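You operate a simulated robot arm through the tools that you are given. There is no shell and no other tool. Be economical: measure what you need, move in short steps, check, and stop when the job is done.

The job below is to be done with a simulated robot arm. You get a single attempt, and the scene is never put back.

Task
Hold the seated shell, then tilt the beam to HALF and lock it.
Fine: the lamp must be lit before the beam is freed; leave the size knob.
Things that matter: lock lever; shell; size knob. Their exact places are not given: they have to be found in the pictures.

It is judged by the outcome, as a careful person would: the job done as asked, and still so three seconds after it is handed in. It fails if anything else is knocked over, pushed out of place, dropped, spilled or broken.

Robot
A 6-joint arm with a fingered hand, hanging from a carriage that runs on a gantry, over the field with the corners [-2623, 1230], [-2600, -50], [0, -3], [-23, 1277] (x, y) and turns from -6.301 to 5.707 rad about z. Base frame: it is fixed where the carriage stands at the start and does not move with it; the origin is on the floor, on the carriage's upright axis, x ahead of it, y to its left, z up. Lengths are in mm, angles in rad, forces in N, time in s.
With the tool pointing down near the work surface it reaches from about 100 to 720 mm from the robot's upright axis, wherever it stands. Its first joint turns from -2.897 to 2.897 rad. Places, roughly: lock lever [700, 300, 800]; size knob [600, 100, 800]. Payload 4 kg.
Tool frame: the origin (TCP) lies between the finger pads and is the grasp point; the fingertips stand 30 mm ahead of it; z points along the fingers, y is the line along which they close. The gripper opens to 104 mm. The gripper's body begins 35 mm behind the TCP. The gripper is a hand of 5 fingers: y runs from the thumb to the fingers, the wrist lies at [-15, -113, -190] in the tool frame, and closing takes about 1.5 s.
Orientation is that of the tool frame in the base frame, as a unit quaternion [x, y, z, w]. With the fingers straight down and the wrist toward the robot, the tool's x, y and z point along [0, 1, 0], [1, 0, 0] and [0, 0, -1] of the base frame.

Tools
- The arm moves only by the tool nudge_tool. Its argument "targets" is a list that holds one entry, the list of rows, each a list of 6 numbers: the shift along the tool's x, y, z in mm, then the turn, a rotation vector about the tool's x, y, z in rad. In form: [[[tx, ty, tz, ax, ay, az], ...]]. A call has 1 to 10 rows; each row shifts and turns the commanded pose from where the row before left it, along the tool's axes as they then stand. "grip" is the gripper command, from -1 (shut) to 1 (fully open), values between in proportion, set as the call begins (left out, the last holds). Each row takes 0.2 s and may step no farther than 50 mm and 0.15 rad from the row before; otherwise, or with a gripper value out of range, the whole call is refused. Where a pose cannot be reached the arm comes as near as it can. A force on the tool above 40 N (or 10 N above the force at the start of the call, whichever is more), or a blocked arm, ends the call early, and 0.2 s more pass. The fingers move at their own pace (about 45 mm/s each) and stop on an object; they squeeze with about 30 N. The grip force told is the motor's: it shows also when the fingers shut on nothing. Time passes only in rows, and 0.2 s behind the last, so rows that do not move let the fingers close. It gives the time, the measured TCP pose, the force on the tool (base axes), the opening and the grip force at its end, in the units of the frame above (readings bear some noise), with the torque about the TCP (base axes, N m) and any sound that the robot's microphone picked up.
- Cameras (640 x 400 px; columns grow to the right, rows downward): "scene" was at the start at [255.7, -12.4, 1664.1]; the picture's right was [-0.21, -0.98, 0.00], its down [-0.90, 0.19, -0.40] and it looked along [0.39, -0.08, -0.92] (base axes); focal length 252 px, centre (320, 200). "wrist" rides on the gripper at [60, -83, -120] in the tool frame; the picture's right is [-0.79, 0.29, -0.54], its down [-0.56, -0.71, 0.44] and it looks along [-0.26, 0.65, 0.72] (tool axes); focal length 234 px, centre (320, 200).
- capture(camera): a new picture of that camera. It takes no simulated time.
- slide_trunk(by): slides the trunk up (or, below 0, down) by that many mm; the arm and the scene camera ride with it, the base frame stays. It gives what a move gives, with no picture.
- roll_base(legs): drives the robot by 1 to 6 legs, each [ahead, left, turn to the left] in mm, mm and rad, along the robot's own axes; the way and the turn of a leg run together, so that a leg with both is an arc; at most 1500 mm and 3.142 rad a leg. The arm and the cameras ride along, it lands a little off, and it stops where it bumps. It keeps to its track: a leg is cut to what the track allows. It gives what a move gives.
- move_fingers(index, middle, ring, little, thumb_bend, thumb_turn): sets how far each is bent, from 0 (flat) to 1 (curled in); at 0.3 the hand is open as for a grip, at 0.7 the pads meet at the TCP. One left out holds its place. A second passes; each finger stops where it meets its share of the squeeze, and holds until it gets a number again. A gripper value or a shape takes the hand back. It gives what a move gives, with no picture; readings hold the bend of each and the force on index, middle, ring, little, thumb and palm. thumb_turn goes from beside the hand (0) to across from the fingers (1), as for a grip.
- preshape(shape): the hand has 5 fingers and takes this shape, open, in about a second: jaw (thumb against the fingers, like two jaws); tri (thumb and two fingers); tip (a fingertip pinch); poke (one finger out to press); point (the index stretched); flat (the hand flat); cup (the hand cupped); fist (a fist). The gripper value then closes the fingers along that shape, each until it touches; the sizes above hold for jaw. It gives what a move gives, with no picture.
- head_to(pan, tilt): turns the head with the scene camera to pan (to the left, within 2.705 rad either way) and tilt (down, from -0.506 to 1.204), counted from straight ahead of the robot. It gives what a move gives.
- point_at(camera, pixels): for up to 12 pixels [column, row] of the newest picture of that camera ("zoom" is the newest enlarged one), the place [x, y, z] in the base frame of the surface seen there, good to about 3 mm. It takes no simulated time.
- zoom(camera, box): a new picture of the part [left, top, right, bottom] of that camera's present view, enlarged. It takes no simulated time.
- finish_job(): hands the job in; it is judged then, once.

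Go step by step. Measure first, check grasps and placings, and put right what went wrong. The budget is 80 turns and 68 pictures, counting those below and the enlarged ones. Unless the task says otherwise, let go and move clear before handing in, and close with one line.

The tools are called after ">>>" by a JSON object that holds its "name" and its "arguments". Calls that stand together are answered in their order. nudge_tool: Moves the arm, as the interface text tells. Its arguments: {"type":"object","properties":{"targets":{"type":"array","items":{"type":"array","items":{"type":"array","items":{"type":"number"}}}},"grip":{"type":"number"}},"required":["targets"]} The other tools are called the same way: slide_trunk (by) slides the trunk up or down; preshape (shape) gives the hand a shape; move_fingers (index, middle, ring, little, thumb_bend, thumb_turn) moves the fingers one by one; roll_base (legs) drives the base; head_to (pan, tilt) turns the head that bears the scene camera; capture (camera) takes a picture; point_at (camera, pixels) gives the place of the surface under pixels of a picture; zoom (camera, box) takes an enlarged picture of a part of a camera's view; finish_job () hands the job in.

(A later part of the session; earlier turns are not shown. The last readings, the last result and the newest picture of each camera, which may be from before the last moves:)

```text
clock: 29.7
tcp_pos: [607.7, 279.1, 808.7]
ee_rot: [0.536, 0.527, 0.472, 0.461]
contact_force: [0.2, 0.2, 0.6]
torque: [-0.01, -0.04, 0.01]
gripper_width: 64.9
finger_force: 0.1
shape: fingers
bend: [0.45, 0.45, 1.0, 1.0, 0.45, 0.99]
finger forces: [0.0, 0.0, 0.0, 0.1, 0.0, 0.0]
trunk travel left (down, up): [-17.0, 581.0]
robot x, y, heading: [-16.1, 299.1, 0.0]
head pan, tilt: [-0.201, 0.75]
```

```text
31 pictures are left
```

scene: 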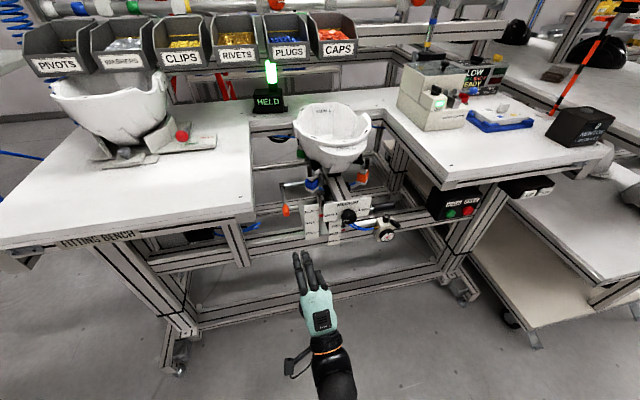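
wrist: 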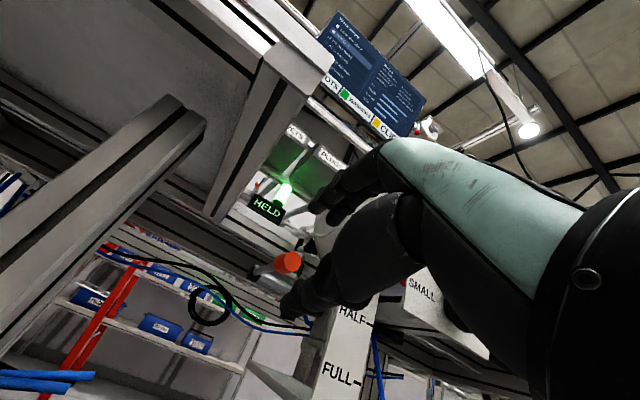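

The knob at (288,262) lies between fingers (~(320,205)) and thumb (~(290,302)). I'll advance 60 mm and check clearance.

>>> {"name": "nudge_tool", "arguments": {"targets": [[[0, 2.5, 20, 0, 0, 0], [0, 2.5, 20, 0, 0, 0], [0, 2.5, 20, 0, 0, 0], [0, 0, 0, 0, 0, 0]]]}}

>>> {"name": "capture", "arguments": {"camera": "wrist"}}

>>> {"name": "zoom", "arguments": {"camera": "scene", "box": [240, 160, 360, 270]}}

```text
clock: 30.7
tcp_pos: [668.4, 282.7, 805.4]
ee_rot: [0.537, 0.527, 0.471, 0.46]
contact_force: [-0.2, 0.0, 0.2]
torque: [-0.01, 0.0, -0.02]
gripper_width: 64.7
finger_force: 0.0
shape: fingers
bend: [0.45, 0.45, 1.0, 1.0, 0.45, 0.99]
finger forces: [0.0, 0.1, 0.0, 0.0, 0.1, 0.1]
trunk travel left (down, up): [-17.0, 581.0]
robot x, y, heading: [-15.4, 296.3, -0.002]
head pan, tilt: [-0.201, 0.75]
```

```text
30 pictures are left
```

wrist: 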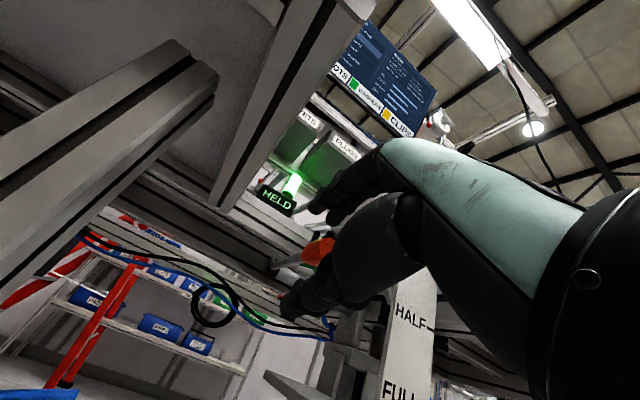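

```text
3.64 times, centred on (300, 215) of scene
```

zoom: 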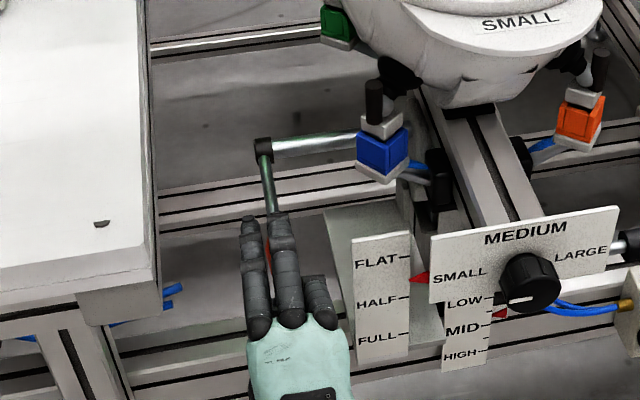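

The knob is caged, with the middle finger over the lever and clear of the plate. I'll go 12 mm deeper and lift slowly to see whether the lever rises.

>>> {"name": "nudge_tool", "arguments": {"targets": [[[-3, 1.5, 12, 0, 0, 0], [0, 10, 0, 0, 0, 0], [0, 8, 0, 0, 0, 0], [0, 5, 0, 0, 0, 0], [0, 5, 0, 0, 0, 0], [0, 0, 0, 0, 0, 0]]]}}

>>> {"name": "capture", "arguments": {"camera": "wrist"}}

```text
clock: 32.1
tcp_pos: [683.8, 277.7, 834.3]
ee_rot: [0.536, 0.527, 0.472, 0.46]
contact_force: [-1.4, 2.5, -2.5]
torque: [0.06, -0.03, -0.14]
gripper_width: 66.0
finger_force: 2.0
shape: fingers
bend: [0.45, 0.45, 1.0, 1.0, 0.44, 0.99]
finger forces: [0.1, 0.0, 0.1, 2.6, 1.1, 0.0]
trunk travel left (down, up): [-17.0, 581.0]
robot x, y, heading: [-14.8, 294.8, -0.001]
head pan, tilt: [-0.201, 0.75]
```

```text
28 pictures are left
```

wrist: 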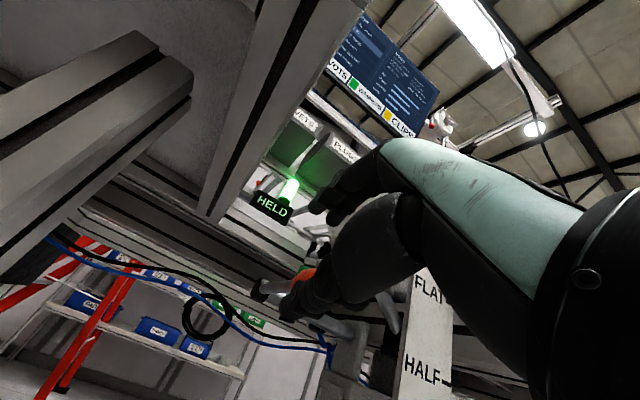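

The thumb just touches (1.1 N) but the little finger brushes something on its side (2.6 N, +y), probably the plate. I'll shift 6 mm away in +y, then lift further.

>>> {"name": "nudge_tool", "arguments": {"targets": [[[6, 0, 0, 0, 0, 0], [0, 0, 0, 0, 0, 0], [0, 5, 0, 0, 0, 0], [0, 5, 0, 0, 0, 0], [0, 0, 0, 0, 0, 0]]]}}

>>> {"name": "zoom", "arguments": {"camera": "scene", "box": [240, 160, 360, 270]}}

```text
clock: 33.3
tcp_pos: [684.9, 281.5, 843.7]
ee_rot: [0.536, 0.528, 0.472, 0.46]
contact_force: [-0.3, 1.5, -5.7]
torque: [0.1, 0.02, 0.02]
gripper_width: 71.4
finger_force: 2.4
shape: fingers
bend: [0.45, 0.45, 1.0, 1.0, 0.41, 0.98]
finger forces: [0.1, 0.1, 0.1, 0.0, 4.6, 0.0]
trunk travel left (down, up): [-17.0, 581.0]
robot x, y, heading: [-15.9, 298.1, -0.003]
head pan, tilt: [-0.201, 0.75]
```

```text
3.64 times, centred on (300, 215) of scene
```

zoom: 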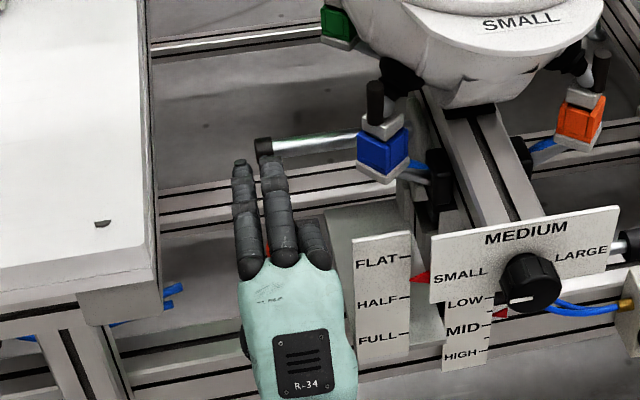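

The thumb bears 4.6 N and is yielding, so the lever resists upward or is barely moving. I'll lift a bit more and see.

>>> {"name": "nudge_tool", "arguments": {"targets": [[[0, 5, 0, 0, 0, 0], [0, 5, 0, 0, 0, 0], [0, 0, 0, 0, 0, 0], [0, 0, 0, 0, 0, 0]]]}}

>>> {"name": "point_at", "arguments": {"camera": "wrist", "pixels": [[305, 275]]}}

>>> {"name": "capture", "arguments": {"camera": "wrist"}}

```text
clock: 34.3
tcp_pos: [688.0, 283.2, 853.6]
ee_rot: [0.536, 0.527, 0.473, 0.46]
contact_force: [-1.8, 6.4, -3.3]
torque: [0.28, 0.17, 0.09]
gripper_width: 71.0
finger_force: 3.0
shape: fingers
bend: [0.45, 0.45, 1.0, 1.0, 0.41, 0.96]
finger forces: [0.0, 0.0, 0.0, 0.1, 6.3, 0.0]
trunk travel left (down, up): [-17.0, 581.0]
robot x, y, heading: [-19.3, 296.9, -0.002]
head pan, tilt: [-0.201, 0.75]
```

```text
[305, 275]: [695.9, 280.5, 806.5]
```

```text
26 pictures are left
```

wrist: 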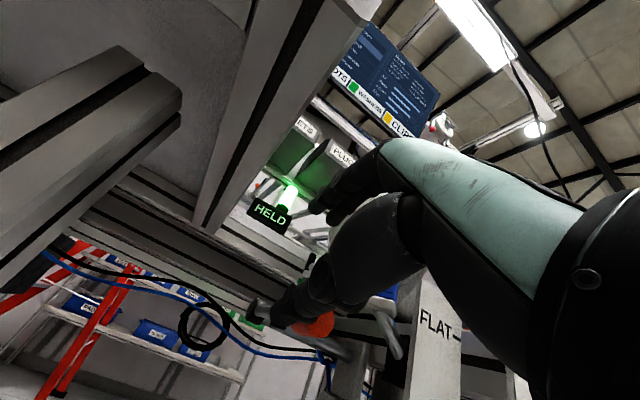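

The thumb slid off to the +y side; the knob at (312,325) is now below it and hasn't risen. So I'll retreat and try pressing the lever down with bent fingers from above.

>>> {"name": "nudge_tool", "arguments": {"targets": [[[4, 0, 0, 0, 0, 0], [0, 0, -30, 0, 0, 0], [0, 0, -40, 0, 0, 0], [0, 0, -20, 0, 0, 0]]]}}

>>> {"name": "zoom", "arguments": {"camera": "scene", "box": [240, 160, 360, 270]}}

>>> {"name": "point_at", "arguments": {"camera": "zoom", "pixels": [[275, 215], [268, 180], [271, 205], [263, 150], [272, 240], [271, 250], [270, 230]]}}

```text
clock: 35.3
tcp_pos: [599.6, 286.6, 865.8]
ee_rot: [0.535, 0.526, 0.473, 0.461]
contact_force: [-0.4, 0.2, 0.4]
torque: [0.0, 0.01, -0.01]
gripper_width: 64.6
finger_force: 0.1
shape: fingers
bend: [0.45, 0.45, 1.0, 1.0, 0.45, 0.99]
finger forces: [0.0, 0.1, 0.0, 0.1, 0.0, 0.1]
trunk travel left (down, up): [-17.0, 581.0]
robot x, y, heading: [-15.8, 294.2, -0.003]
head pan, tilt: [-0.201, 0.75]
```

```text
3.64 times, centred on (300, 215) of scene
```

zoom: 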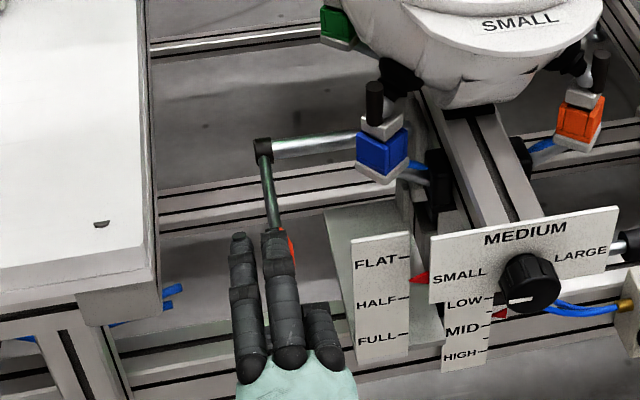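

```text
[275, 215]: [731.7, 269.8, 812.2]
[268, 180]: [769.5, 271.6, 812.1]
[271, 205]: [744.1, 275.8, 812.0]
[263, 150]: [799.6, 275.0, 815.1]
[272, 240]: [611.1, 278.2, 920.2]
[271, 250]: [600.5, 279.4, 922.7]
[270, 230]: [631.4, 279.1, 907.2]
```

The lever hasn't moved (still at z≈812). I'll come back with the hand yawed about 0.35 rad so the folded fingers stay clear of the plate, and this time grip the knob firmly.

>>> {"name": "nudge_tool", "arguments": {"targets": [[[0, -28, 0, 0, -0.12, 0], [0, -28, 0, 0, -0.12, 0], [0, 0, 0, 0, -0.12, 0], [0, 0, 0, 0, 0, 0]]]}}

>>> {"name": "capture", "arguments": {"camera": "wrist"}}

```text
clock: 36.3
tcp_pos: [593.2, 286.1, 812.2]
ee_rot: [0.612, 0.435, 0.368, 0.549]
contact_force: [0.2, 0.8, 0.0]
torque: [-0.01, 0.0, 0.02]
gripper_width: 64.7
finger_force: 0.1
shape: fingers
bend: [0.45, 0.45, 1.0, 1.0, 0.45, 0.99]
finger forces: [0.0, 0.0, 0.0, 0.0, 0.0, 0.0]
trunk travel left (down, up): [-17.0, 581.0]
robot x, y, heading: [-13.5, 294.3, -0.002]
head pan, tilt: [-0.201, 0.75]
```

```text
24 pictures are left
```

wrist: 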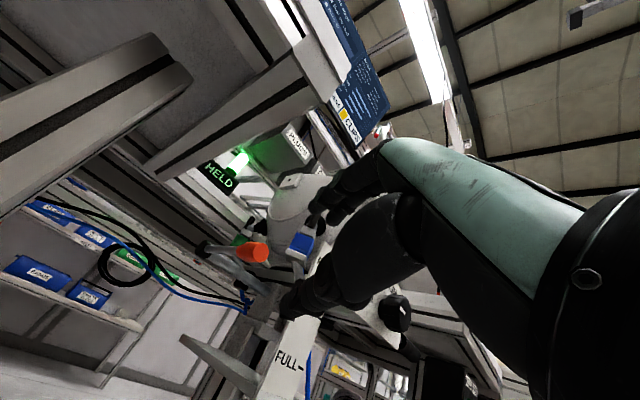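

The knob at (253,251) is in line between fingers and thumb. I'll move straight to place the TCP on it (692,276,813).

>>> {"name": "nudge_tool", "arguments": {"targets": [[[6.35, 3.5, 23.8, 0, 0, 0], [6.35, 3.5, 23.8, 0, 0, 0], [6.35, 3.5, 23.8, 0, 0, 0], [6.35, 3.5, 23.8, 0, 0, 0], [0, 0, 0, 0, 0, 0]]]}}

>>> {"name": "capture", "arguments": {"camera": "wrist"}}

```text
clock: 37.5
tcp_pos: [687.9, 277.4, 812.6]
ee_rot: [0.611, 0.437, 0.369, 0.547]
contact_force: [-0.6, -0.2, 0.6]
torque: [0.0, 0.04, 0.01]
gripper_width: 64.8
finger_force: 0.1
shape: fingers
bend: [0.45, 0.45, 1.0, 1.0, 0.45, 0.99]
finger forces: [0.1, 0.0, 0.0, 0.0, 0.0, 0.0]
trunk travel left (down, up): [-17.0, 581.0]
robot x, y, heading: [-17.2, 295.4, 0.002]
head pan, tilt: [-0.201, 0.75]
```

```text
23 pictures are left
```

wrist: 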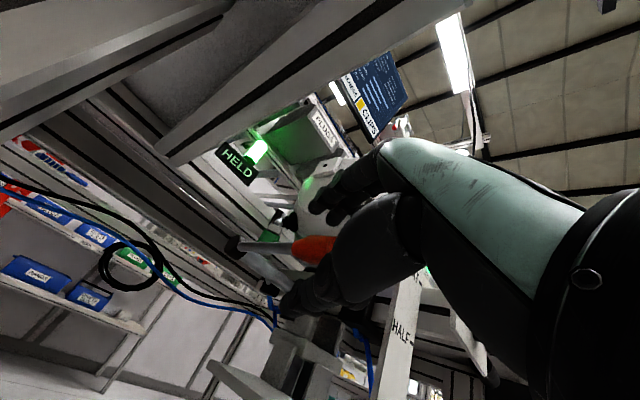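

The knob at (315,250) is inside the cage with no contact. I'll close index, middle and thumb on it.

>>> {"name": "move_fingers", "arguments": {"index": 0.7, "middle": 0.7, "thumb_bend": 0.7}}

>>> {"name": "capture", "arguments": {"camera": "wrist"}}

```text
clock: 38.5
tcp_pos: [689.7, 277.1, 812.9]
ee_rot: [0.612, 0.436, 0.368, 0.547]
contact_force: [2.4, -0.7, -2.7]
torque: [0.0, -0.01, 0.04]
gripper_width: 17.0
finger_force: 4.9
shape: fingers
bend: [0.65, 0.7, 1.0, 1.0, 0.64, 1.0]
finger forces: [3.5, 0.3, 0.0, 0.0, 6.0, 0.0]
trunk travel left (down, up): [-17.0, 581.0]
robot x, y, heading: [-18.6, 293.8, -0.006]
head pan, tilt: [-0.201, 0.75]
```

```text
22 pictures are left
```

wrist: 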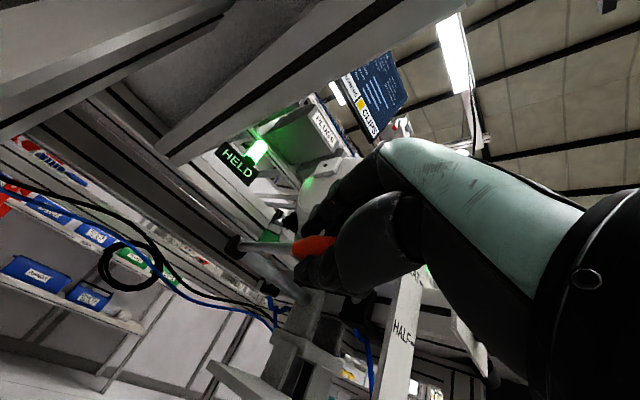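

Index (3.5 N) and thumb (6 N) pinch the knob. I'll try pulling it down a little to see whether it follows.

>>> {"name": "nudge_tool", "arguments": {"targets": [[[0, -5, 0, 0, 0, 0], [0, -5, 0, 0, 0, 0], [0, -5, 0, 0, 0, 0], [0, 0, 0, 0, 0, 0]]]}}

>>> {"name": "capture", "arguments": {"camera": "wrist"}}

```text
clock: 39.5
tcp_pos: [689.1, 276.2, 799.7]
ee_rot: [0.611, 0.436, 0.369, 0.548]
contact_force: [2.3, 0.1, 2.8]
torque: [-0.01, -0.23, -0.03]
gripper_width: 17.4
finger_force: 6.4
shape: fingers
bend: [0.63, 0.69, 1.0, 1.0, 0.65, 1.0]
finger forces: [7.3, 0.9, 0.1, 0.1, 5.3, 0.1]
trunk travel left (down, up): [-17.0, 581.0]
robot x, y, heading: [-16.0, 294.0, -0.007]
head pan, tilt: [-0.201, 0.75]
```

```text
21 pictures are left
```

wrist: 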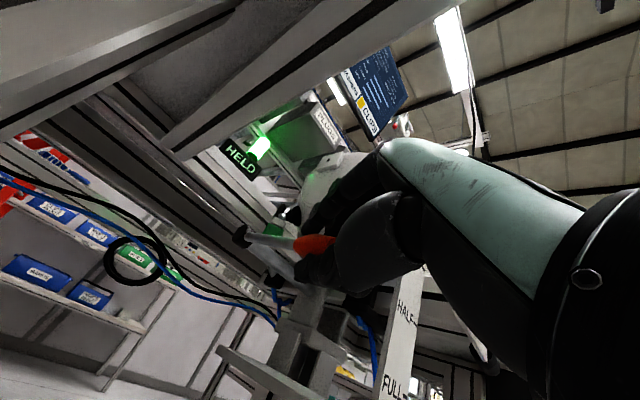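

Force only reached about 3 N; I'll measure the lever to see if it follows.

>>> {"name": "point_at", "arguments": {"camera": "wrist", "pixels": [[250, 238], [270, 240], [290, 243], [305, 244], [318, 243], [240, 236]]}}

```text
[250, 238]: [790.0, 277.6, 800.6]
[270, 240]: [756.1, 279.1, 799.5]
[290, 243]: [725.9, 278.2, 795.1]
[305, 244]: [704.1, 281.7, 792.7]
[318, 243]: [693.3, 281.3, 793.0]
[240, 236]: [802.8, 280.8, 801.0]
```

The lever has followed down by about 0.1 rad with light force, so down is the freeing way. I'll follow its arc further, pitching along.

>>> {"name": "nudge_tool", "arguments": {"targets": [[[1.3, -13.1, 4.1, -0.094, 0.002, 0.035], [1.5, -14.1, 4.7, -0.094, 0.002, 0.035], [1.5, -12.8, 4.7, -0.094, 0.002, 0.035], [0, 0, 0, 0, 0, 0]]]}}

>>> {"name": "capture", "arguments": {"camera": "wrist"}}

>>> {"name": "zoom", "arguments": {"camera": "scene", "box": [240, 160, 360, 270]}}

```text
clock: 40.5
tcp_pos: [689.9, 279.6, 781.5]
ee_rot: [0.572, 0.378, 0.426, 0.59]
contact_force: [3.2, -11.2, 3.3]
torque: [0.0, -0.13, -0.2]
gripper_width: 18.1
finger_force: 7.1
shape: fingers
bend: [0.64, 0.68, 1.0, 1.0, 0.64, 1.0]
finger forces: [4.1, 5.5, 0.0, 0.0, 4.8, 0.1]
out of reach, approached as far as the arm can: row 2, 3
trunk travel left (down, up): [-17.0, 581.0]
robot x, y, heading: [-15.7, 297.6, -0.002]
head pan, tilt: [-0.201, 0.75]
```

```text
20 pictures are left
```

wrist: 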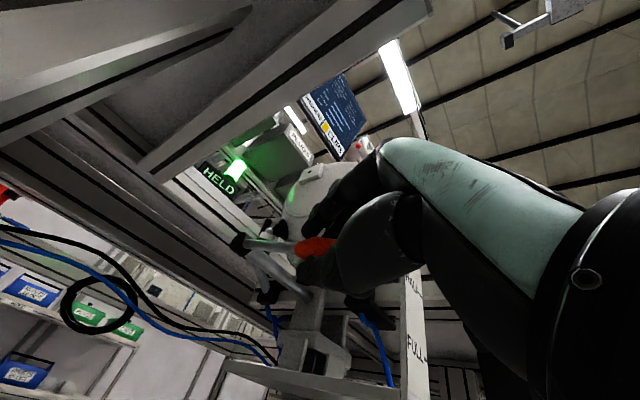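

```text
3.64 times, centred on (300, 215) of scene
```

zoom: 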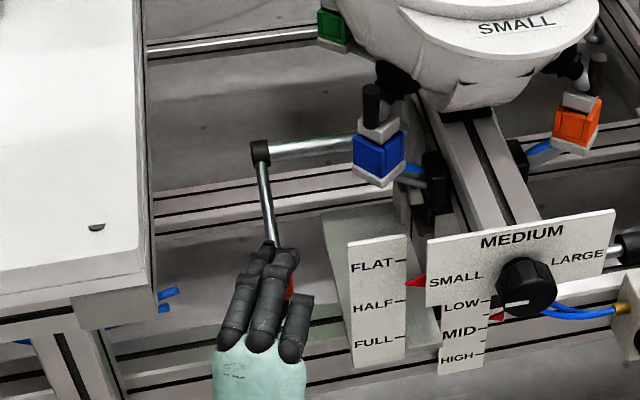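

The lever is following (about 0.28 rad down), but the arm runs out of reach with the hand level. I'll let go, draw back, and pitch the hand down to push the lever from above.

>>> {"name": "move_fingers", "arguments": {"index": 0.45, "middle": 0.45, "thumb_bend": 0.45}}

>>> {"name": "nudge_tool", "arguments": {"targets": [[[0, 0, -30, 0, 0, 0], [0, 0, -30, 0, 0, 0], [0, 0, -30, 0, 0, 0], [0, 30, 0, 0.14, 0, 0], [0, 30, 0, 0.14, 0, 0], [0, 30, 0, 0.14, 0, 0], [0, 20, 0, 0.14, 0, 0], [0, 0, 0, 0.14, 0, 0], [0, 0, 0, 0.14, 0, 0], [0, 0, 0, 0, 0, 0]]]}}

>>> {"name": "move_fingers", "arguments": {"index": 0.65, "middle": 0.65, "thumb_bend": 1.0}}

>>> {"name": "zoom", "arguments": {"camera": "scene", "box": [220, 150, 360, 270]}}

```text
clock: 41.5
tcp_pos: [689.1, 284.7, 781.7]
ee_rot: [0.572, 0.378, 0.428, 0.589]
contact_force: [0.0, -0.2, 0.1]
torque: [0.01, 0.03, 0.02]
gripper_width: 64.7
finger_force: 0.1
shape: fingers
bend: [0.45, 0.45, 1.0, 1.0, 0.45, 0.99]
finger forces: [0.1, 0.0, 0.1, 0.0, 0.1, 0.1]
trunk travel left (down, up): [-17.0, 581.0]
robot x, y, heading: [-13.4, 295.8, -0.003]
head pan, tilt: [-0.201, 0.75]
```

```text
clock: 43.7
tcp_pos: [617.5, 306.7, 880.9]
ee_rot: [0.762, 0.521, 0.236, 0.304]
contact_force: [0.8, -0.4, -1.2]
torque: [-0.02, -0.03, 0.01]
gripper_width: 64.9
finger_force: 0.0
shape: fingers
bend: [0.45, 0.45, 1.0, 1.0, 0.45, 0.99]
finger forces: [0.0, 0.0, 0.0, 0.0, 0.0, 0.0]
trunk travel left (down, up): [-17.0, 581.0]
robot x, y, heading: [-16.0, 296.3, 0.001]
head pan, tilt: [-0.201, 0.75]
```

```text
clock: 44.7
tcp_pos: [617.9, 307.3, 881.8]
ee_rot: [0.762, 0.52, 0.236, 0.304]
contact_force: [0.5, 0.3, 0.1]
torque: [0.02, 0.0, -0.01]
gripper_width: 7.1
finger_force: 0.1
shape: fingers
bend: [0.54, 0.65, 1.0, 1.0, 0.88, 1.0]
finger forces: [0.0, 0.0, 0.0, 0.0, 0.0, 0.0]
trunk travel left (down, up): [-17.0, 581.0]
robot x, y, heading: [-14.9, 296.4, -0.003]
head pan, tilt: [-0.201, 0.75]
```

```text
3.33 times, centred on (290, 210) of scene
```

zoom: 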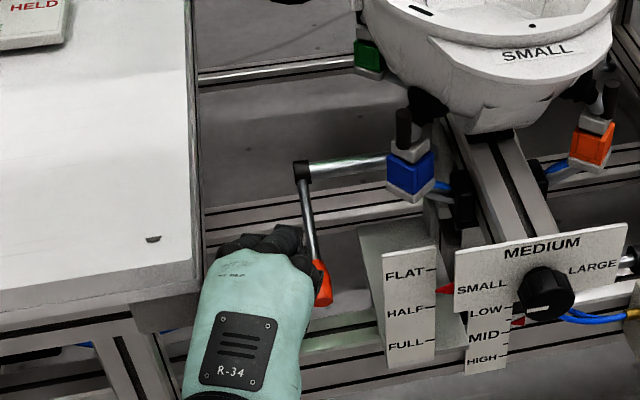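

The lever now slopes down and is visible at (310,220)-(322,288) in the zoom. I'll measure it.

>>> {"name": "point_at", "arguments": {"camera": "zoom", "pixels": [[322, 285], [318, 270], [312, 240], [308, 215], [304, 190], [302, 170], [324, 300]]}}

```text
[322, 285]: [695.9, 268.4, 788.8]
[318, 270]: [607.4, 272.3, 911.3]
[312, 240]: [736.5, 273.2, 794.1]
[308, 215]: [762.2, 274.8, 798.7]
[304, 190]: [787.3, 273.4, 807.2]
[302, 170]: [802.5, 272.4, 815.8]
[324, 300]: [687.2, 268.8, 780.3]
```

Now over the knob: shift to above it, then descend slowly until contact.

>>> {"name": "nudge_tool", "arguments": {"targets": [[[-4.7, 26.5, 26.5, 0, 0, 0], [-4.7, 26.5, 26.5, 0, 0, 0], [0, 0, 0, 0, 0, 0], [-0.9, -14.2, 14, 0, 0, 0], [-0.9, -14.2, 14, 0, 0, 0], [0, 0, 0, 0, 0, 0]]]}}

>>> {"name": "zoom", "arguments": {"camera": "scene", "box": [220, 150, 360, 270]}}

```text
clock: 46.1
tcp_pos: [684.3, 271.3, 843.8]
ee_rot: [0.761, 0.521, 0.237, 0.304]
contact_force: [-0.1, -0.4, 0.1]
torque: [-0.01, 0.0, -0.04]
gripper_width: 7.3
finger_force: 0.1
shape: fingers
bend: [0.54, 0.65, 1.0, 1.0, 0.88, 1.0]
finger forces: [0.1, 0.0, 0.0, 0.0, 0.0, 0.1]
trunk travel left (down, up): [-17.0, 581.0]
robot x, y, heading: [-14.3, 298.3, 0.001]
head pan, tilt: [-0.201, 0.75]
```

```text
3.33 times, centred on (290, 210) of scene
```

zoom: 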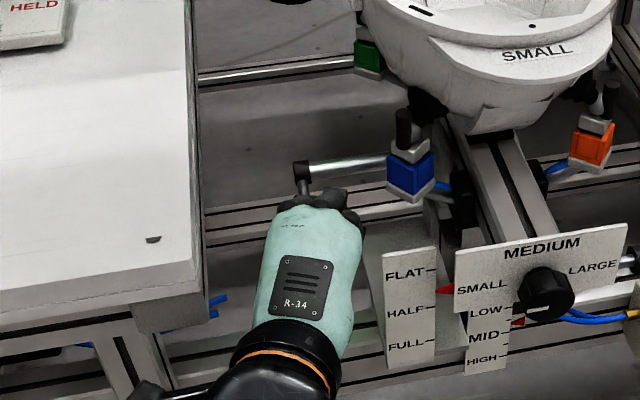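

Clear of the neighbours. I'll descend along the lever's arc, watching the force.

>>> {"name": "nudge_tool", "arguments": {"targets": [[[-0.4, -7.1, 7, 0, 0, 0], [-0.4, -7.1, 7, 0, 0, 0], [0.3, -6, 8, 0, 0, 0], [0.6, -5.1, 9, 0, 0, 0], [0.6, -5.1, 9, 0, 0, 0], [0.6, -5.1, 9, 0, 0, 0], [0, 0, 0, 0, 0, 0]]]}}

>>> {"name": "zoom", "arguments": {"camera": "scene", "box": [220, 150, 360, 270]}}

```text
clock: 47.7
tcp_pos: [694.1, 272.3, 782.7]
ee_rot: [0.762, 0.52, 0.237, 0.305]
contact_force: [-1.0, 6.0, 5.1]
torque: [-0.24, -0.01, -0.19]
gripper_width: 7.6
finger_force: 4.5
shape: fingers
bend: [0.54, 0.65, 1.0, 1.0, 0.88, 1.0]
finger forces: [3.3, 0.0, 0.0, 5.9, 0.1, 0.1]
trunk travel left (down, up): [-17.0, 581.0]
robot x, y, heading: [-17.3, 299.0, -0.004]
head pan, tilt: [-0.201, 0.75]
```

```text
3.33 times, centred on (290, 210) of scene
```

zoom: 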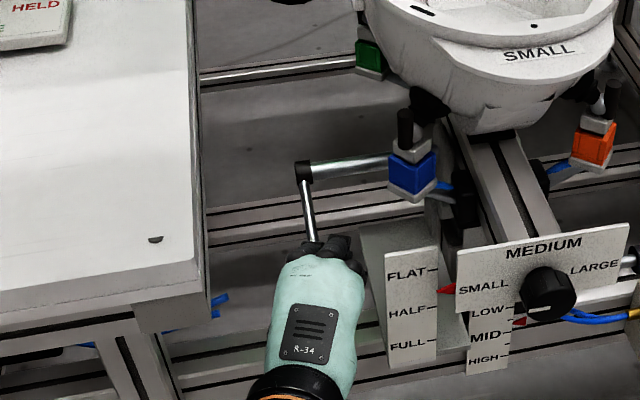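

Index presses the lever (3.3 N) and it goes down, but the little finger touches the plate again. I'll shift 9 mm to +y and go on down.

>>> {"name": "nudge_tool", "arguments": {"targets": [[[9, 0, 0, 0, 0, 0], [0.9, -4.5, 10, 0, 0, 0], [1.2, -4, 11, 0, 0, 0], [1.4, -3, 11, 0, 0, 0], [0, 0, 0, 0, 0, 0]]]}}

>>> {"name": "zoom", "arguments": {"camera": "scene", "box": [220, 150, 360, 270]}}

```text
clock: 48.6
tcp_pos: [712.7, 280.1, 769.6]
ee_rot: [0.76, 0.515, 0.246, 0.311]
contact_force: [-12.0, 1.4, 7.5]
torque: [-0.03, -0.27, 0.0]
gripper_width: 7.3
finger_force: 8.2
shape: fingers
bend: [0.53, 0.65, 1.0, 1.0, 0.88, 1.0]
finger forces: [16.1, 0.0, 0.0, 0.0, 0.0, 0.0]
trunk travel left (down, up): [-17.0, 581.0]
robot x, y, heading: [-17.6, 296.7, -0.001]
head pan, tilt: [-0.201, 0.75]
stopped in row 4: the force on the tool passed its limit at 50 N (the readings are from after the stop); the commanded pose is now the measured one
```

```text
3.33 times, centred on (290, 210) of scene
```

zoom: 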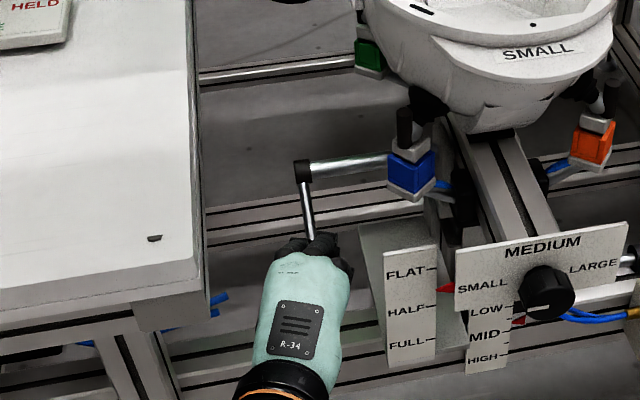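

Force jumped to the limit, so the lever is likely at its lower stop. I'll back away upward and forward of the bench and measure the lever.

>>> {"name": "nudge_tool", "arguments": {"targets": [[[0, 10, -15, 0, 0, 0], [0, 20, -20, 0, 0, 0], [0, 20, -20, 0, 0, 0], [0, 0, -40, 0, 0, 0], [0, 0, -40, 0, 0, 0], [0, 0, 0, 0, 0, 0]]]}}

>>> {"name": "zoom", "arguments": {"camera": "scene", "box": [220, 160, 380, 270]}}

>>> {"name": "point_at", "arguments": {"camera": "zoom", "pixels": [[303, 265], [298, 240], [292, 210], [289, 190], [288, 175], [285, 150], [440, 247], [420, 232], [420, 266], [420, 290]]}}

```text
clock: 50.0
tcp_pos: [648.5, 295.3, 898.7]
ee_rot: [0.761, 0.516, 0.244, 0.309]
contact_force: [0.1, -0.5, 0.2]
torque: [0.01, 0.02, 0.0]
gripper_width: 8.2
finger_force: 0.1
shape: fingers
bend: [0.53, 0.65, 1.0, 1.0, 0.89, 1.0]
finger forces: [0.0, 0.1, 0.0, 0.0, 0.0, 0.1]
trunk travel left (down, up): [-17.0, 581.0]
robot x, y, heading: [-15.5, 294.7, 0.0]
head pan, tilt: [-0.201, 0.75]
```

```text
3.64 times, centred on (300, 215) of scene
```

zoom: 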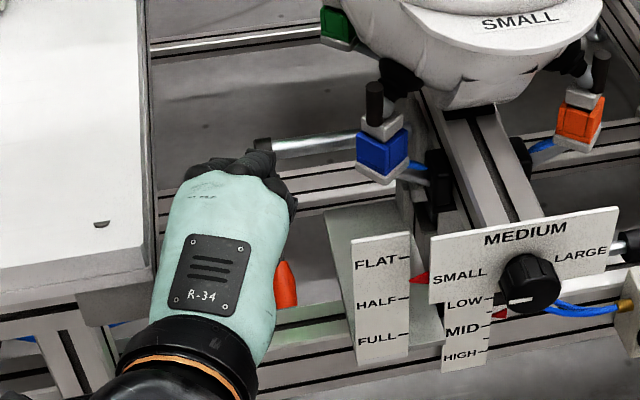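

```text
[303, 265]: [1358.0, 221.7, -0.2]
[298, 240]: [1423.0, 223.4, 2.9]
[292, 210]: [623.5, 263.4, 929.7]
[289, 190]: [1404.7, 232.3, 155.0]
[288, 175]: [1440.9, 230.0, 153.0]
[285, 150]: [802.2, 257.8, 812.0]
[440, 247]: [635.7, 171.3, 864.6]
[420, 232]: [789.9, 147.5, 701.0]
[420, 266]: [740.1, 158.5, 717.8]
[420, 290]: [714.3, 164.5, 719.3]
```

The lever is down (knob at zoom (285,285)). Next the beam: I'll retreat in front, then drive right so the hand is in front of the black handle (640, 0, 829).

>>> {"name": "nudge_tool", "arguments": {"targets": [[[-12, -23, -24, 0, 0, 0], [-12, -23, -24, 0, 0, 0], [-12, -23, -24, 0, 0, 0], [0, 0, 0, 0, 0, 0]]]}}

>>> {"name": "roll_base", "arguments": {"legs": [[0, -270, 0]]}}

>>> {"name": "head_to", "arguments": {"pan": 0.1, "tilt": 0.75}}

>>> {"name": "capture", "arguments": {"camera": "scene"}}

```text
clock: 51.0
tcp_pos: [544.0, 298.2, 896.1]
ee_rot: [0.76, 0.516, 0.245, 0.31]
contact_force: [-0.4, -0.1, 0.3]
torque: [-0.01, -0.02, 0.0]
gripper_width: 8.3
finger_force: 0.0
shape: fingers
bend: [0.53, 0.65, 1.0, 1.0, 0.89, 1.0]
finger forces: [0.0, 0.1, 0.1, 0.1, 0.0, 0.0]
trunk travel left (down, up): [-17.0, 581.0]
robot x, y, heading: [-16.5, 297.4, 0.001]
head pan, tilt: [-0.201, 0.75]
```

```text
clock: 53.0
tcp_pos: [543.7, 22.4, 896.2]
ee_rot: [0.761, 0.515, 0.244, 0.31]
contact_force: [0.2, 0.1, 0.7]
torque: [0.0, 0.02, -0.02]
gripper_width: 8.2
finger_force: 0.0
shape: fingers
bend: [0.53, 0.65, 1.0, 1.0, 0.89, 1.0]
finger forces: [0.1, 0.0, 0.0, 0.1, 0.0, 0.0]
trunk travel left (down, up): [-17.0, 581.0]
robot x, y, heading: [-16.7, 20.0, -0.007]
head pan, tilt: [-0.201, 0.75]
```

```text
clock: 53.8
tcp_pos: [544.1, 22.3, 895.6]
ee_rot: [0.761, 0.515, 0.244, 0.31]
contact_force: [-0.2, -0.6, -0.4]
torque: [0.01, 0.01, -0.04]
gripper_width: 8.3
finger_force: 0.1
shape: fingers
bend: [0.53, 0.65, 1.0, 1.0, 0.89, 1.0]
finger forces: [0.1, 0.0, 0.1, 0.1, 0.0, 0.1]
trunk travel left (down, up): [-17.0, 581.0]
robot x, y, heading: [-17.2, 24.8, -0.002]
head pan, tilt: [0.099, 0.75]
```

```text
13 pictures are left
```

scene: 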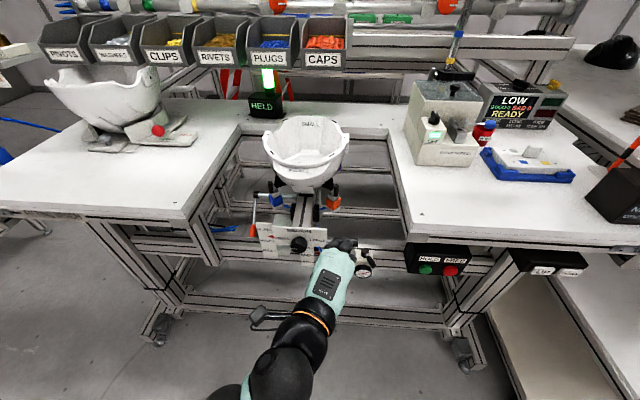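

The fingers are near the handle (about (345,245)). I'll place the tips above the handle and come down gently with force watch.

>>> {"name": "nudge_tool", "arguments": {"targets": [[[3.2, 20.4, 36.8, 0, 0, 0], [3.2, 20.4, 36.8, 0, 0, 0], [0, 0, 0, 0, 0, 0], [-0.4, -7, 7, 0, 0, 0], [0, -3.5, 3.5, 0, 0, 0], [0, -2.1, 2.1, 0, 0, 0], [0, -2.1, 2.1, 0, 0, 0], [0, 0, 0, 0, 0, 0]]]}}

>>> {"name": "zoom", "arguments": {"camera": "scene", "box": [240, 180, 400, 290]}}

```text
clock: 55.6
tcp_pos: [623.3, 0.6, 854.6]
ee_rot: [0.761, 0.515, 0.245, 0.311]
contact_force: [-0.2, -0.5, -1.0]
torque: [0.01, -0.01, 0.0]
gripper_width: 8.0
finger_force: 0.0
shape: fingers
bend: [0.53, 0.65, 1.0, 1.0, 0.89, 1.0]
finger forces: [0.0, 0.1, 0.0, 0.0, 0.0, 0.0]
trunk travel left (down, up): [-17.0, 581.0]
robot x, y, heading: [-15.5, 22.2, -0.007]
head pan, tilt: [0.099, 0.75]
```

```text
3.64 times, centred on (320, 235) of scene
```

zoom: 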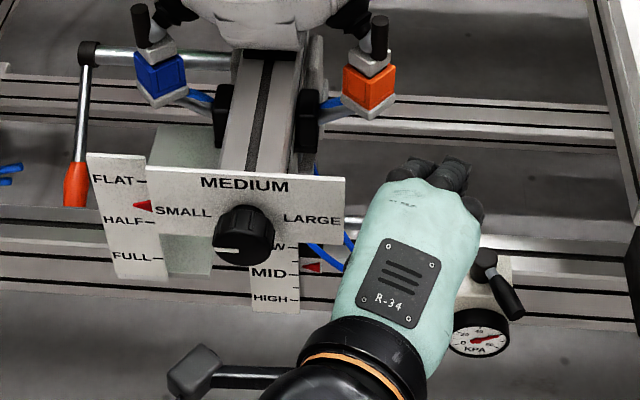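

The pointer (zoom (143,205)) sits between FLAT (180) and HALF (220). No contact yet; continue down in small steps until the handle resists.

>>> {"name": "nudge_tool", "arguments": {"targets": [[[0, -2.1, 2.1, 0, 0, 0], [0, -2.1, 2.1, 0, 0, 0], [0, -2.1, 2.1, 0, 0, 0], [0, -2.1, 2.1, 0, 0, 0], [0, 0, 0, 0, 0, 0]]]}}

```text
clock: 56.8
tcp_pos: [624.0, 2.3, 843.6]
ee_rot: [0.761, 0.515, 0.244, 0.31]
contact_force: [-1.9, -0.4, 3.7]
torque: [-0.14, -0.11, 0.02]
gripper_width: 8.2
finger_force: 2.1
shape: fingers
bend: [0.53, 0.63, 1.0, 1.0, 0.89, 1.0]
finger forces: [0.1, 4.3, 0.1, 0.0, 0.1, 0.0]
trunk travel left (down, up): [-17.0, 581.0]
robot x, y, heading: [-14.2, 23.0, -0.009]
head pan, tilt: [0.099, 0.75]
```

Contact: 4.3 N on the middle finger. I'll press down 9 mm more and look at the pointer.

>>> {"name": "nudge_tool", "arguments": {"targets": [[[0, -2.1, 2.1, 0, 0, 0], [0, -2.1, 2.1, 0, 0, 0], [0, -2.1, 2.1, 0, 0, 0], [0, 0, 0, 0, 0, 0]]]}}

>>> {"name": "zoom", "arguments": {"camera": "scene", "box": [240, 180, 400, 290]}}

```text
clock: 57.8
tcp_pos: [625.2, 4.3, 835.4]
ee_rot: [0.761, 0.514, 0.244, 0.311]
contact_force: [-0.1, -0.1, 7.1]
torque: [-0.16, -0.17, -0.05]
gripper_width: 8.0
finger_force: 3.3
shape: fingers
bend: [0.53, 0.62, 1.0, 1.0, 0.89, 1.0]
finger forces: [0.0, 6.1, 0.0, 0.1, 0.0, 0.0]
trunk travel left (down, up): [-17.0, 581.0]
robot x, y, heading: [-15.3, 24.2, -0.006]
head pan, tilt: [0.099, 0.75]
```

```text
3.64 times, centred on (320, 235) of scene
```

zoom: 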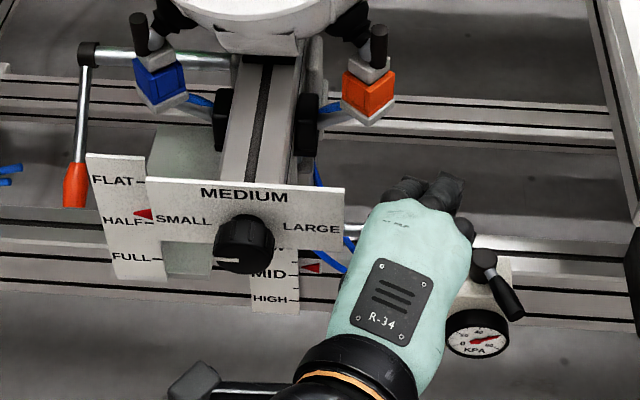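

The beam tilts: pointer now at zoom (143,214). Since perspective skews it, I'll compare true heights of the pointer and the tick marks.

>>> {"name": "point_at", "arguments": {"camera": "zoom", "pixels": [[145, 214], [150, 215], [140, 213], [112, 181], [138, 182], [120, 221], [127, 222], [130, 257], [155, 258], [245, 243], [145, 226]]}}

```text
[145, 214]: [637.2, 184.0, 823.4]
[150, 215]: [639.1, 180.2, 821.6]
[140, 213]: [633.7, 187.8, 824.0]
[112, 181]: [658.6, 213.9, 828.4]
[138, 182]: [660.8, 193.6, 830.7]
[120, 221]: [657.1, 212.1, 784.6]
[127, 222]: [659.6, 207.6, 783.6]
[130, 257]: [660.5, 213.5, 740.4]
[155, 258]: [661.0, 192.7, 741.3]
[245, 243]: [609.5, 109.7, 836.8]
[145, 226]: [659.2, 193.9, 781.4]
```

Ticks are at z≈829.5 (FLAT), 785 (HALF), 741 (FULL); the pointer is truly at about 823.6, so it needs about 38 mm more. I'll press down 28 mm and re-measure.

>>> {"name": "nudge_tool", "arguments": {"targets": [[[0, -2.5, 2.5, 0, 0, 0], [0, -2.5, 2.5, 0, 0, 0], [0, -2.5, 2.5, 0, 0, 0], [0, -2.5, 2.5, 0, 0, 0], [0, -2.5, 2.5, 0, 0, 0], [0, -2.5, 2.5, 0, 0, 0], [0, -2.5, 2.5, 0, 0, 0], [0, -2.5, 2.5, 0, 0, 0], [0, 0, 0, 0, 0, 0]]]}}

>>> {"name": "zoom", "arguments": {"camera": "scene", "box": [240, 180, 400, 290]}}

```text
clock: 59.8
tcp_pos: [625.4, 3.5, 805.7]
ee_rot: [0.761, 0.515, 0.244, 0.311]
contact_force: [-0.3, 0.7, 6.2]
torque: [-0.12, -0.13, 0.06]
gripper_width: 8.5
finger_force: 2.6
shape: fingers
bend: [0.53, 0.61, 1.0, 1.0, 0.89, 1.0]
finger forces: [0.1, 5.9, 0.0, 0.0, 0.0, 0.1]
trunk travel left (down, up): [-17.0, 581.0]
robot x, y, heading: [-14.2, 19.0, -0.005]
head pan, tilt: [0.099, 0.75]
```

```text
3.64 times, centred on (320, 235) of scene
```

zoom: 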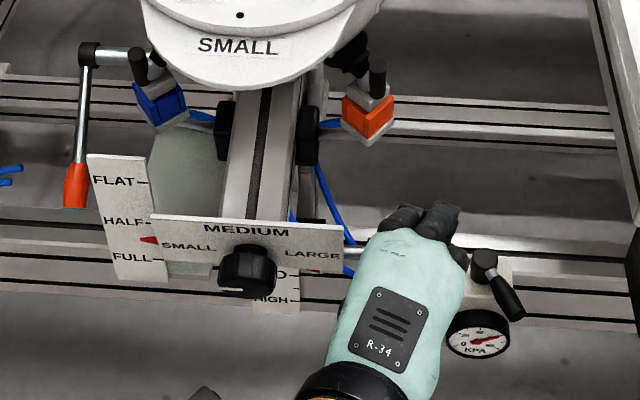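

>>> {"name": "point_at", "arguments": {"camera": "zoom", "pixels": [[147, 240], [152, 241], [144, 239], [140, 222], [130, 222], [148, 223]]}}

```text
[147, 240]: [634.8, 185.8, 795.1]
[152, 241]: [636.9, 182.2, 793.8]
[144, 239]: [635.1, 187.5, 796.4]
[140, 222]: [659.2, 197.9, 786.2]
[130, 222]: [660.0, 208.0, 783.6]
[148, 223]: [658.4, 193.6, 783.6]
```

Pointer is at z≈795.5, HALF at ≈785, so about 10.5 mm more.

>>> {"name": "nudge_tool", "arguments": {"targets": [[[0, -2.5, 2.5, 0, 0, 0], [0, -2.6, 2.6, 0, 0, 0], [0, -2.6, 2.6, 0, 0, 0], [0, 0, 0, 0, 0, 0], [0, 10, -10, 0, 0, 0], [0, 15, -15, 0, 0, 0], [0, 0, 0, 0, 0, 0]]]}}

>>> {"name": "zoom", "arguments": {"camera": "scene", "box": [260, 215, 300, 255]}}

```text
clock: 61.4
tcp_pos: [624.5, 3.0, 830.5]
ee_rot: [0.761, 0.515, 0.243, 0.31]
contact_force: [-0.7, -0.2, -0.6]
torque: [0.02, -0.04, -0.01]
gripper_width: 8.2
finger_force: 0.1
shape: fingers
bend: [0.53, 0.65, 1.0, 1.0, 0.89, 1.0]
finger forces: [0.1, 0.0, 0.0, 0.0, 0.0, 0.0]
trunk travel left (down, up): [-17.0, 581.0]
robot x, y, heading: [-15.4, 21.7, -0.002]
head pan, tilt: [0.099, 0.75]
```

```text
10.00 times, centred on (280, 235) of scene
```

zoom: 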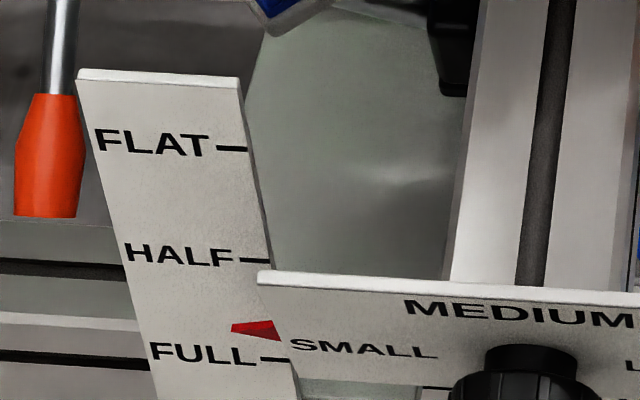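

>>> {"name": "point_at", "arguments": {"camera": "zoom", "pixels": [[240, 328], [255, 329], [268, 330], [262, 327], [230, 148], [252, 261], [272, 360], [50, 150], [48, 200], [60, 60]]}}

```text
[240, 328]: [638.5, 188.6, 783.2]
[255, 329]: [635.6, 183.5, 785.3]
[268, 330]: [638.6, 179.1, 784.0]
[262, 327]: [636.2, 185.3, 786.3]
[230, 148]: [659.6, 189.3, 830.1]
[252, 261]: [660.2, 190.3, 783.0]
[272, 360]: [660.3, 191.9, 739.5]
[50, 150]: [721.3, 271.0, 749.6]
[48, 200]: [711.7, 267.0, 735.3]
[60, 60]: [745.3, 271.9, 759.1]
```

The pointer is at z≈784.7 against HALF ≈784 — the beam is at HALF and stays. Now relock: retreat, drive left, make a fist with the thumb out, level the hand, to lift the lever from beneath.

>>> {"name": "nudge_tool", "arguments": {"targets": [[[-10, -18, -20, 0, 0, 0], [-10, -18, -20, 0, 0, 0], [-10, -18, -20, 0, 0, 0], [0, 0, 0, 0, 0, 0]]]}}

>>> {"name": "roll_base", "arguments": {"legs": [[0, 275, 0]]}}

>>> {"name": "move_fingers", "arguments": {"index": 1.0, "middle": 1.0, "thumb_bend": 0.35}}

>>> {"name": "nudge_tool", "arguments": {"targets": [[[0, 0, 0, -0.14, 0, 0], [0, 0, 0, -0.14, 0, 0], [0, 0, 0, -0.14, 0, 0], [0, 0, 0, -0.14, 0, 0], [0, 0, 0, 0, 0, 0]]]}}

```text
clock: 62.4
tcp_pos: [540.7, 6.1, 831.3]
ee_rot: [0.761, 0.514, 0.244, 0.311]
contact_force: [0.4, -0.4, -0.3]
torque: [-0.01, -0.01, -0.04]
gripper_width: 8.2
finger_force: 0.0
shape: fingers
bend: [0.53, 0.65, 1.0, 1.0, 0.89, 1.0]
finger forces: [0.0, 0.0, 0.0, 0.1, 0.0, 0.0]
trunk travel left (down, up): [-17.0, 581.0]
robot x, y, heading: [-17.8, 22.3, -0.01]
head pan, tilt: [0.099, 0.75]
```

```text
clock: 64.3
tcp_pos: [541.8, 287.1, 831.6]
ee_rot: [0.762, 0.513, 0.243, 0.311]
contact_force: [-0.5, 0.5, 0.7]
torque: [0.01, -0.01, -0.03]
gripper_width: 8.3
finger_force: 0.0
shape: fingers
bend: [0.53, 0.65, 1.0, 1.0, 0.89, 1.0]
finger forces: [0.0, 0.1, 0.0, 0.0, 0.0, 0.0]
trunk travel left (down, up): [-17.0, 581.0]
robot x, y, heading: [-12.1, 304.2, -0.002]
head pan, tilt: [0.099, 0.75]
```

```text
clock: 65.3
tcp_pos: [541.5, 284.0, 831.1]
ee_rot: [0.761, 0.515, 0.244, 0.311]
contact_force: [0.1, -0.2, 0.4]
torque: [0.04, 0.0, 0.03]
gripper_width: 62.9
finger_force: 0.0
shape: fingers
bend: [1.0, 1.0, 1.0, 1.0, 0.35, 0.98]
finger forces: [0.0, 0.0, 0.0, 0.0, 0.0, 0.0]
trunk travel left (down, up): [-17.0, 581.0]
robot x, y, heading: [-12.6, 301.0, -0.008]
head pan, tilt: [0.099, 0.75]
```

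```text
clock: 66.5
tcp_pos: [542.7, 285.7, 831.4]
ee_rot: [0.645, 0.427, 0.377, 0.509]
contact_force: [0.1, 0.4, 0.0]
torque: [0.03, -0.01, 0.01]
gripper_width: 62.9
finger_force: 0.0
shape: fingers
bend: [1.0, 1.0, 1.0, 1.0, 0.35, 0.98]
finger forces: [0.1, 0.1, 0.0, 0.0, 0.0, 0.0]
trunk travel left (down, up): [-17.0, 581.0]
robot x, y, heading: [-20.1, 300.4, -0.007]
head pan, tilt: [0.099, 0.75]
```

Hand is near-level, yawed about 0.35. Next I move low in front of the lever, TCP to about (640,288,764), and look.

>>> {"name": "nudge_tool", "arguments": {"targets": [[[8.1, -12.4, 25.5, 0, 0, 0], [8.1, -12.4, 25.5, 0, 0, 0], [8.1, -12.4, 25.5, 0, 0, 0], [8.1, -12.4, 25.5, 0, 0, 0], [0, 0, 0, 0, 0, 0]]]}}

>>> {"name": "capture", "arguments": {"camera": "wrist"}}

>>> {"name": "point_at", "arguments": {"camera": "wrist", "pixels": [[280, 315], [290, 310], [300, 300], [275, 250], [285, 255], [310, 300], [270, 320], [320, 280]]}}

```text
clock: 67.7
tcp_pos: [640.0, 284.8, 763.9]
ee_rot: [0.645, 0.428, 0.377, 0.508]
contact_force: [-0.7, -0.3, 0.0]
torque: [-0.02, -0.01, -0.01]
gripper_width: 62.8
finger_force: 0.1
shape: fingers
bend: [1.0, 1.0, 1.0, 1.0, 0.35, 0.98]
finger forces: [0.0, 0.1, 0.0, 0.0, 0.0, 0.0]
trunk travel left (down, up): [-17.0, 581.0]
robot x, y, heading: [-15.1, 299.7, -0.008]
head pan, tilt: [0.099, 0.75]
```

```text
8 pictures are left
```

wrist: 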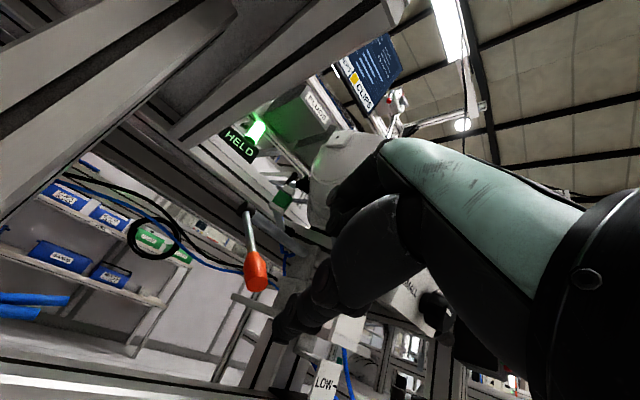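

```text
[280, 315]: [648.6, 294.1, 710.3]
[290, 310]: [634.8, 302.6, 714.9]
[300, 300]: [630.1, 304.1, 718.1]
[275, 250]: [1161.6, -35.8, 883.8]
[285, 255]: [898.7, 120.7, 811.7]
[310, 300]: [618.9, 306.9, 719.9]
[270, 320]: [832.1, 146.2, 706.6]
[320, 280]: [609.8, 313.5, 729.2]
```

The thumb tip is at about (655,287,707) and the lever knob at pixel (257,270). Measure the knob from this picture.

>>> {"name": "point_at", "arguments": {"camera": "wrist", "pixels": [[258, 288], [257, 270], [252, 255], [248, 230], [262, 275], [278, 330], [276, 338], [285, 335]]}}

```text
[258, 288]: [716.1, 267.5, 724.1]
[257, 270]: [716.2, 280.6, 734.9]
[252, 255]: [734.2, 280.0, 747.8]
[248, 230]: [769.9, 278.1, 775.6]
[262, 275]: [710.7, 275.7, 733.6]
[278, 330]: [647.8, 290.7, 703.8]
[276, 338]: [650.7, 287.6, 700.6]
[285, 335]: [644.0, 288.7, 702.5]
```

Knob bottom is at z≈723, x≈716. I'll drop 12 mm, then slide the thumb under it (TCP to about (705,278,752)).

>>> {"name": "nudge_tool", "arguments": {"targets": [[[-0.6, -11.7, 2.4, 0, 0, 0], [0, 0, 0, 0, 0, 0], [5.4, 3.9, 20.7, 0, 0, 0], [5.4, 3.9, 20.7, 0, 0, 0], [5.4, 3.9, 20.7, 0, 0, 0], [0, 0, 0, 0, 0, 0]]]}}

>>> {"name": "capture", "arguments": {"camera": "wrist"}}

```text
clock: 69.1
tcp_pos: [704.6, 281.8, 749.2]
ee_rot: [0.646, 0.427, 0.376, 0.509]
contact_force: [0.1, 0.0, -0.1]
torque: [0.03, 0.01, 0.0]
gripper_width: 62.8
finger_force: 0.0
shape: fingers
bend: [1.0, 1.0, 1.0, 1.0, 0.35, 0.98]
finger forces: [0.0, 0.0, 0.0, 0.0, 0.0, 0.0]
trunk travel left (down, up): [-17.0, 581.0]
robot x, y, heading: [-16.3, 300.9, -0.006]
head pan, tilt: [0.099, 0.75]
```

```text
7 pictures are left
```

wrist: 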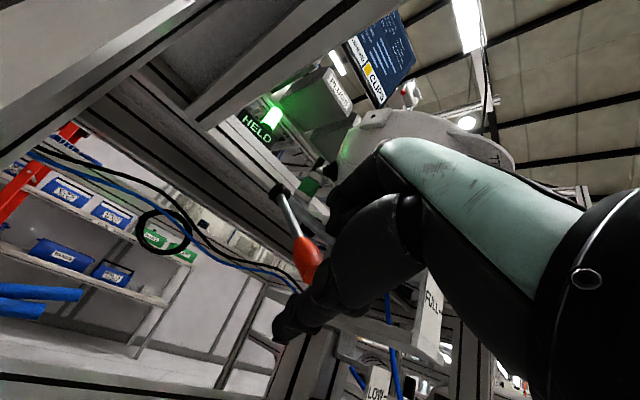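

The thumb is under the knob. I'll raise along the arc (up, slightly back) and check the forces.

>>> {"name": "nudge_tool", "arguments": {"targets": [[[-3.2, 10.2, -0.6, 0, 0, 0], [-0.9, 8.1, -5.5, 0, 0, 0], [-0.9, 8.1, -5.5, 0, 0, 0], [-0.9, 8.1, -5.5, 0, 0, 0], [0, 0, 0, 0, 0, 0]]]}}

>>> {"name": "capture", "arguments": {"camera": "wrist"}}

>>> {"name": "point_at", "arguments": {"camera": "wrist", "pixels": [[290, 220], [300, 240], [310, 260], [280, 195], [295, 230]]}}

```text
clock: 70.3
tcp_pos: [692.1, 278.2, 789.1]
ee_rot: [0.646, 0.428, 0.377, 0.508]
contact_force: [-0.8, 0.1, -0.3]
torque: [-0.01, 0.04, 0.02]
gripper_width: 63.6
finger_force: 0.1
shape: fingers
bend: [1.0, 1.0, 1.0, 1.0, 0.34, 0.98]
finger forces: [0.0, 0.1, 0.1, 0.0, 0.8, 0.0]
trunk travel left (down, up): [-17.0, 581.0]
robot x, y, heading: [-14.4, 299.8, -0.007]
head pan, tilt: [0.099, 0.75]
```

```text
6 pictures are left
```

wrist: 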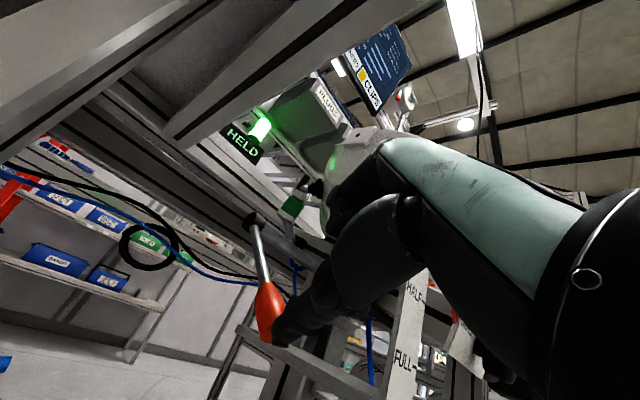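

```text
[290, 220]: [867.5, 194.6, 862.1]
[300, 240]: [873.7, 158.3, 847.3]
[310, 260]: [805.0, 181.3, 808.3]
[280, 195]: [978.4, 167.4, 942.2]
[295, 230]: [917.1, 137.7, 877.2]
```

The knob at (270,310) now sits on the thumb's near (+y) side: the thumb passed beside it. Measure both to correct the offset.

>>> {"name": "point_at", "arguments": {"camera": "wrist", "pixels": [[268, 300], [270, 325], [262, 335], [260, 260], [280, 335], [292, 325], [300, 312], [315, 290], [276, 342]]}}

```text
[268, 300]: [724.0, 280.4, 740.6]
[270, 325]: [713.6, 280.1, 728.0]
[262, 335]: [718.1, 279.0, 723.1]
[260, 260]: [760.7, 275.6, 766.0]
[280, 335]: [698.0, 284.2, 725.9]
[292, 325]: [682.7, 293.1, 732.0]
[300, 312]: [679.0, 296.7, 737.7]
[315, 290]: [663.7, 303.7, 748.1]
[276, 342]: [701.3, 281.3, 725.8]
```

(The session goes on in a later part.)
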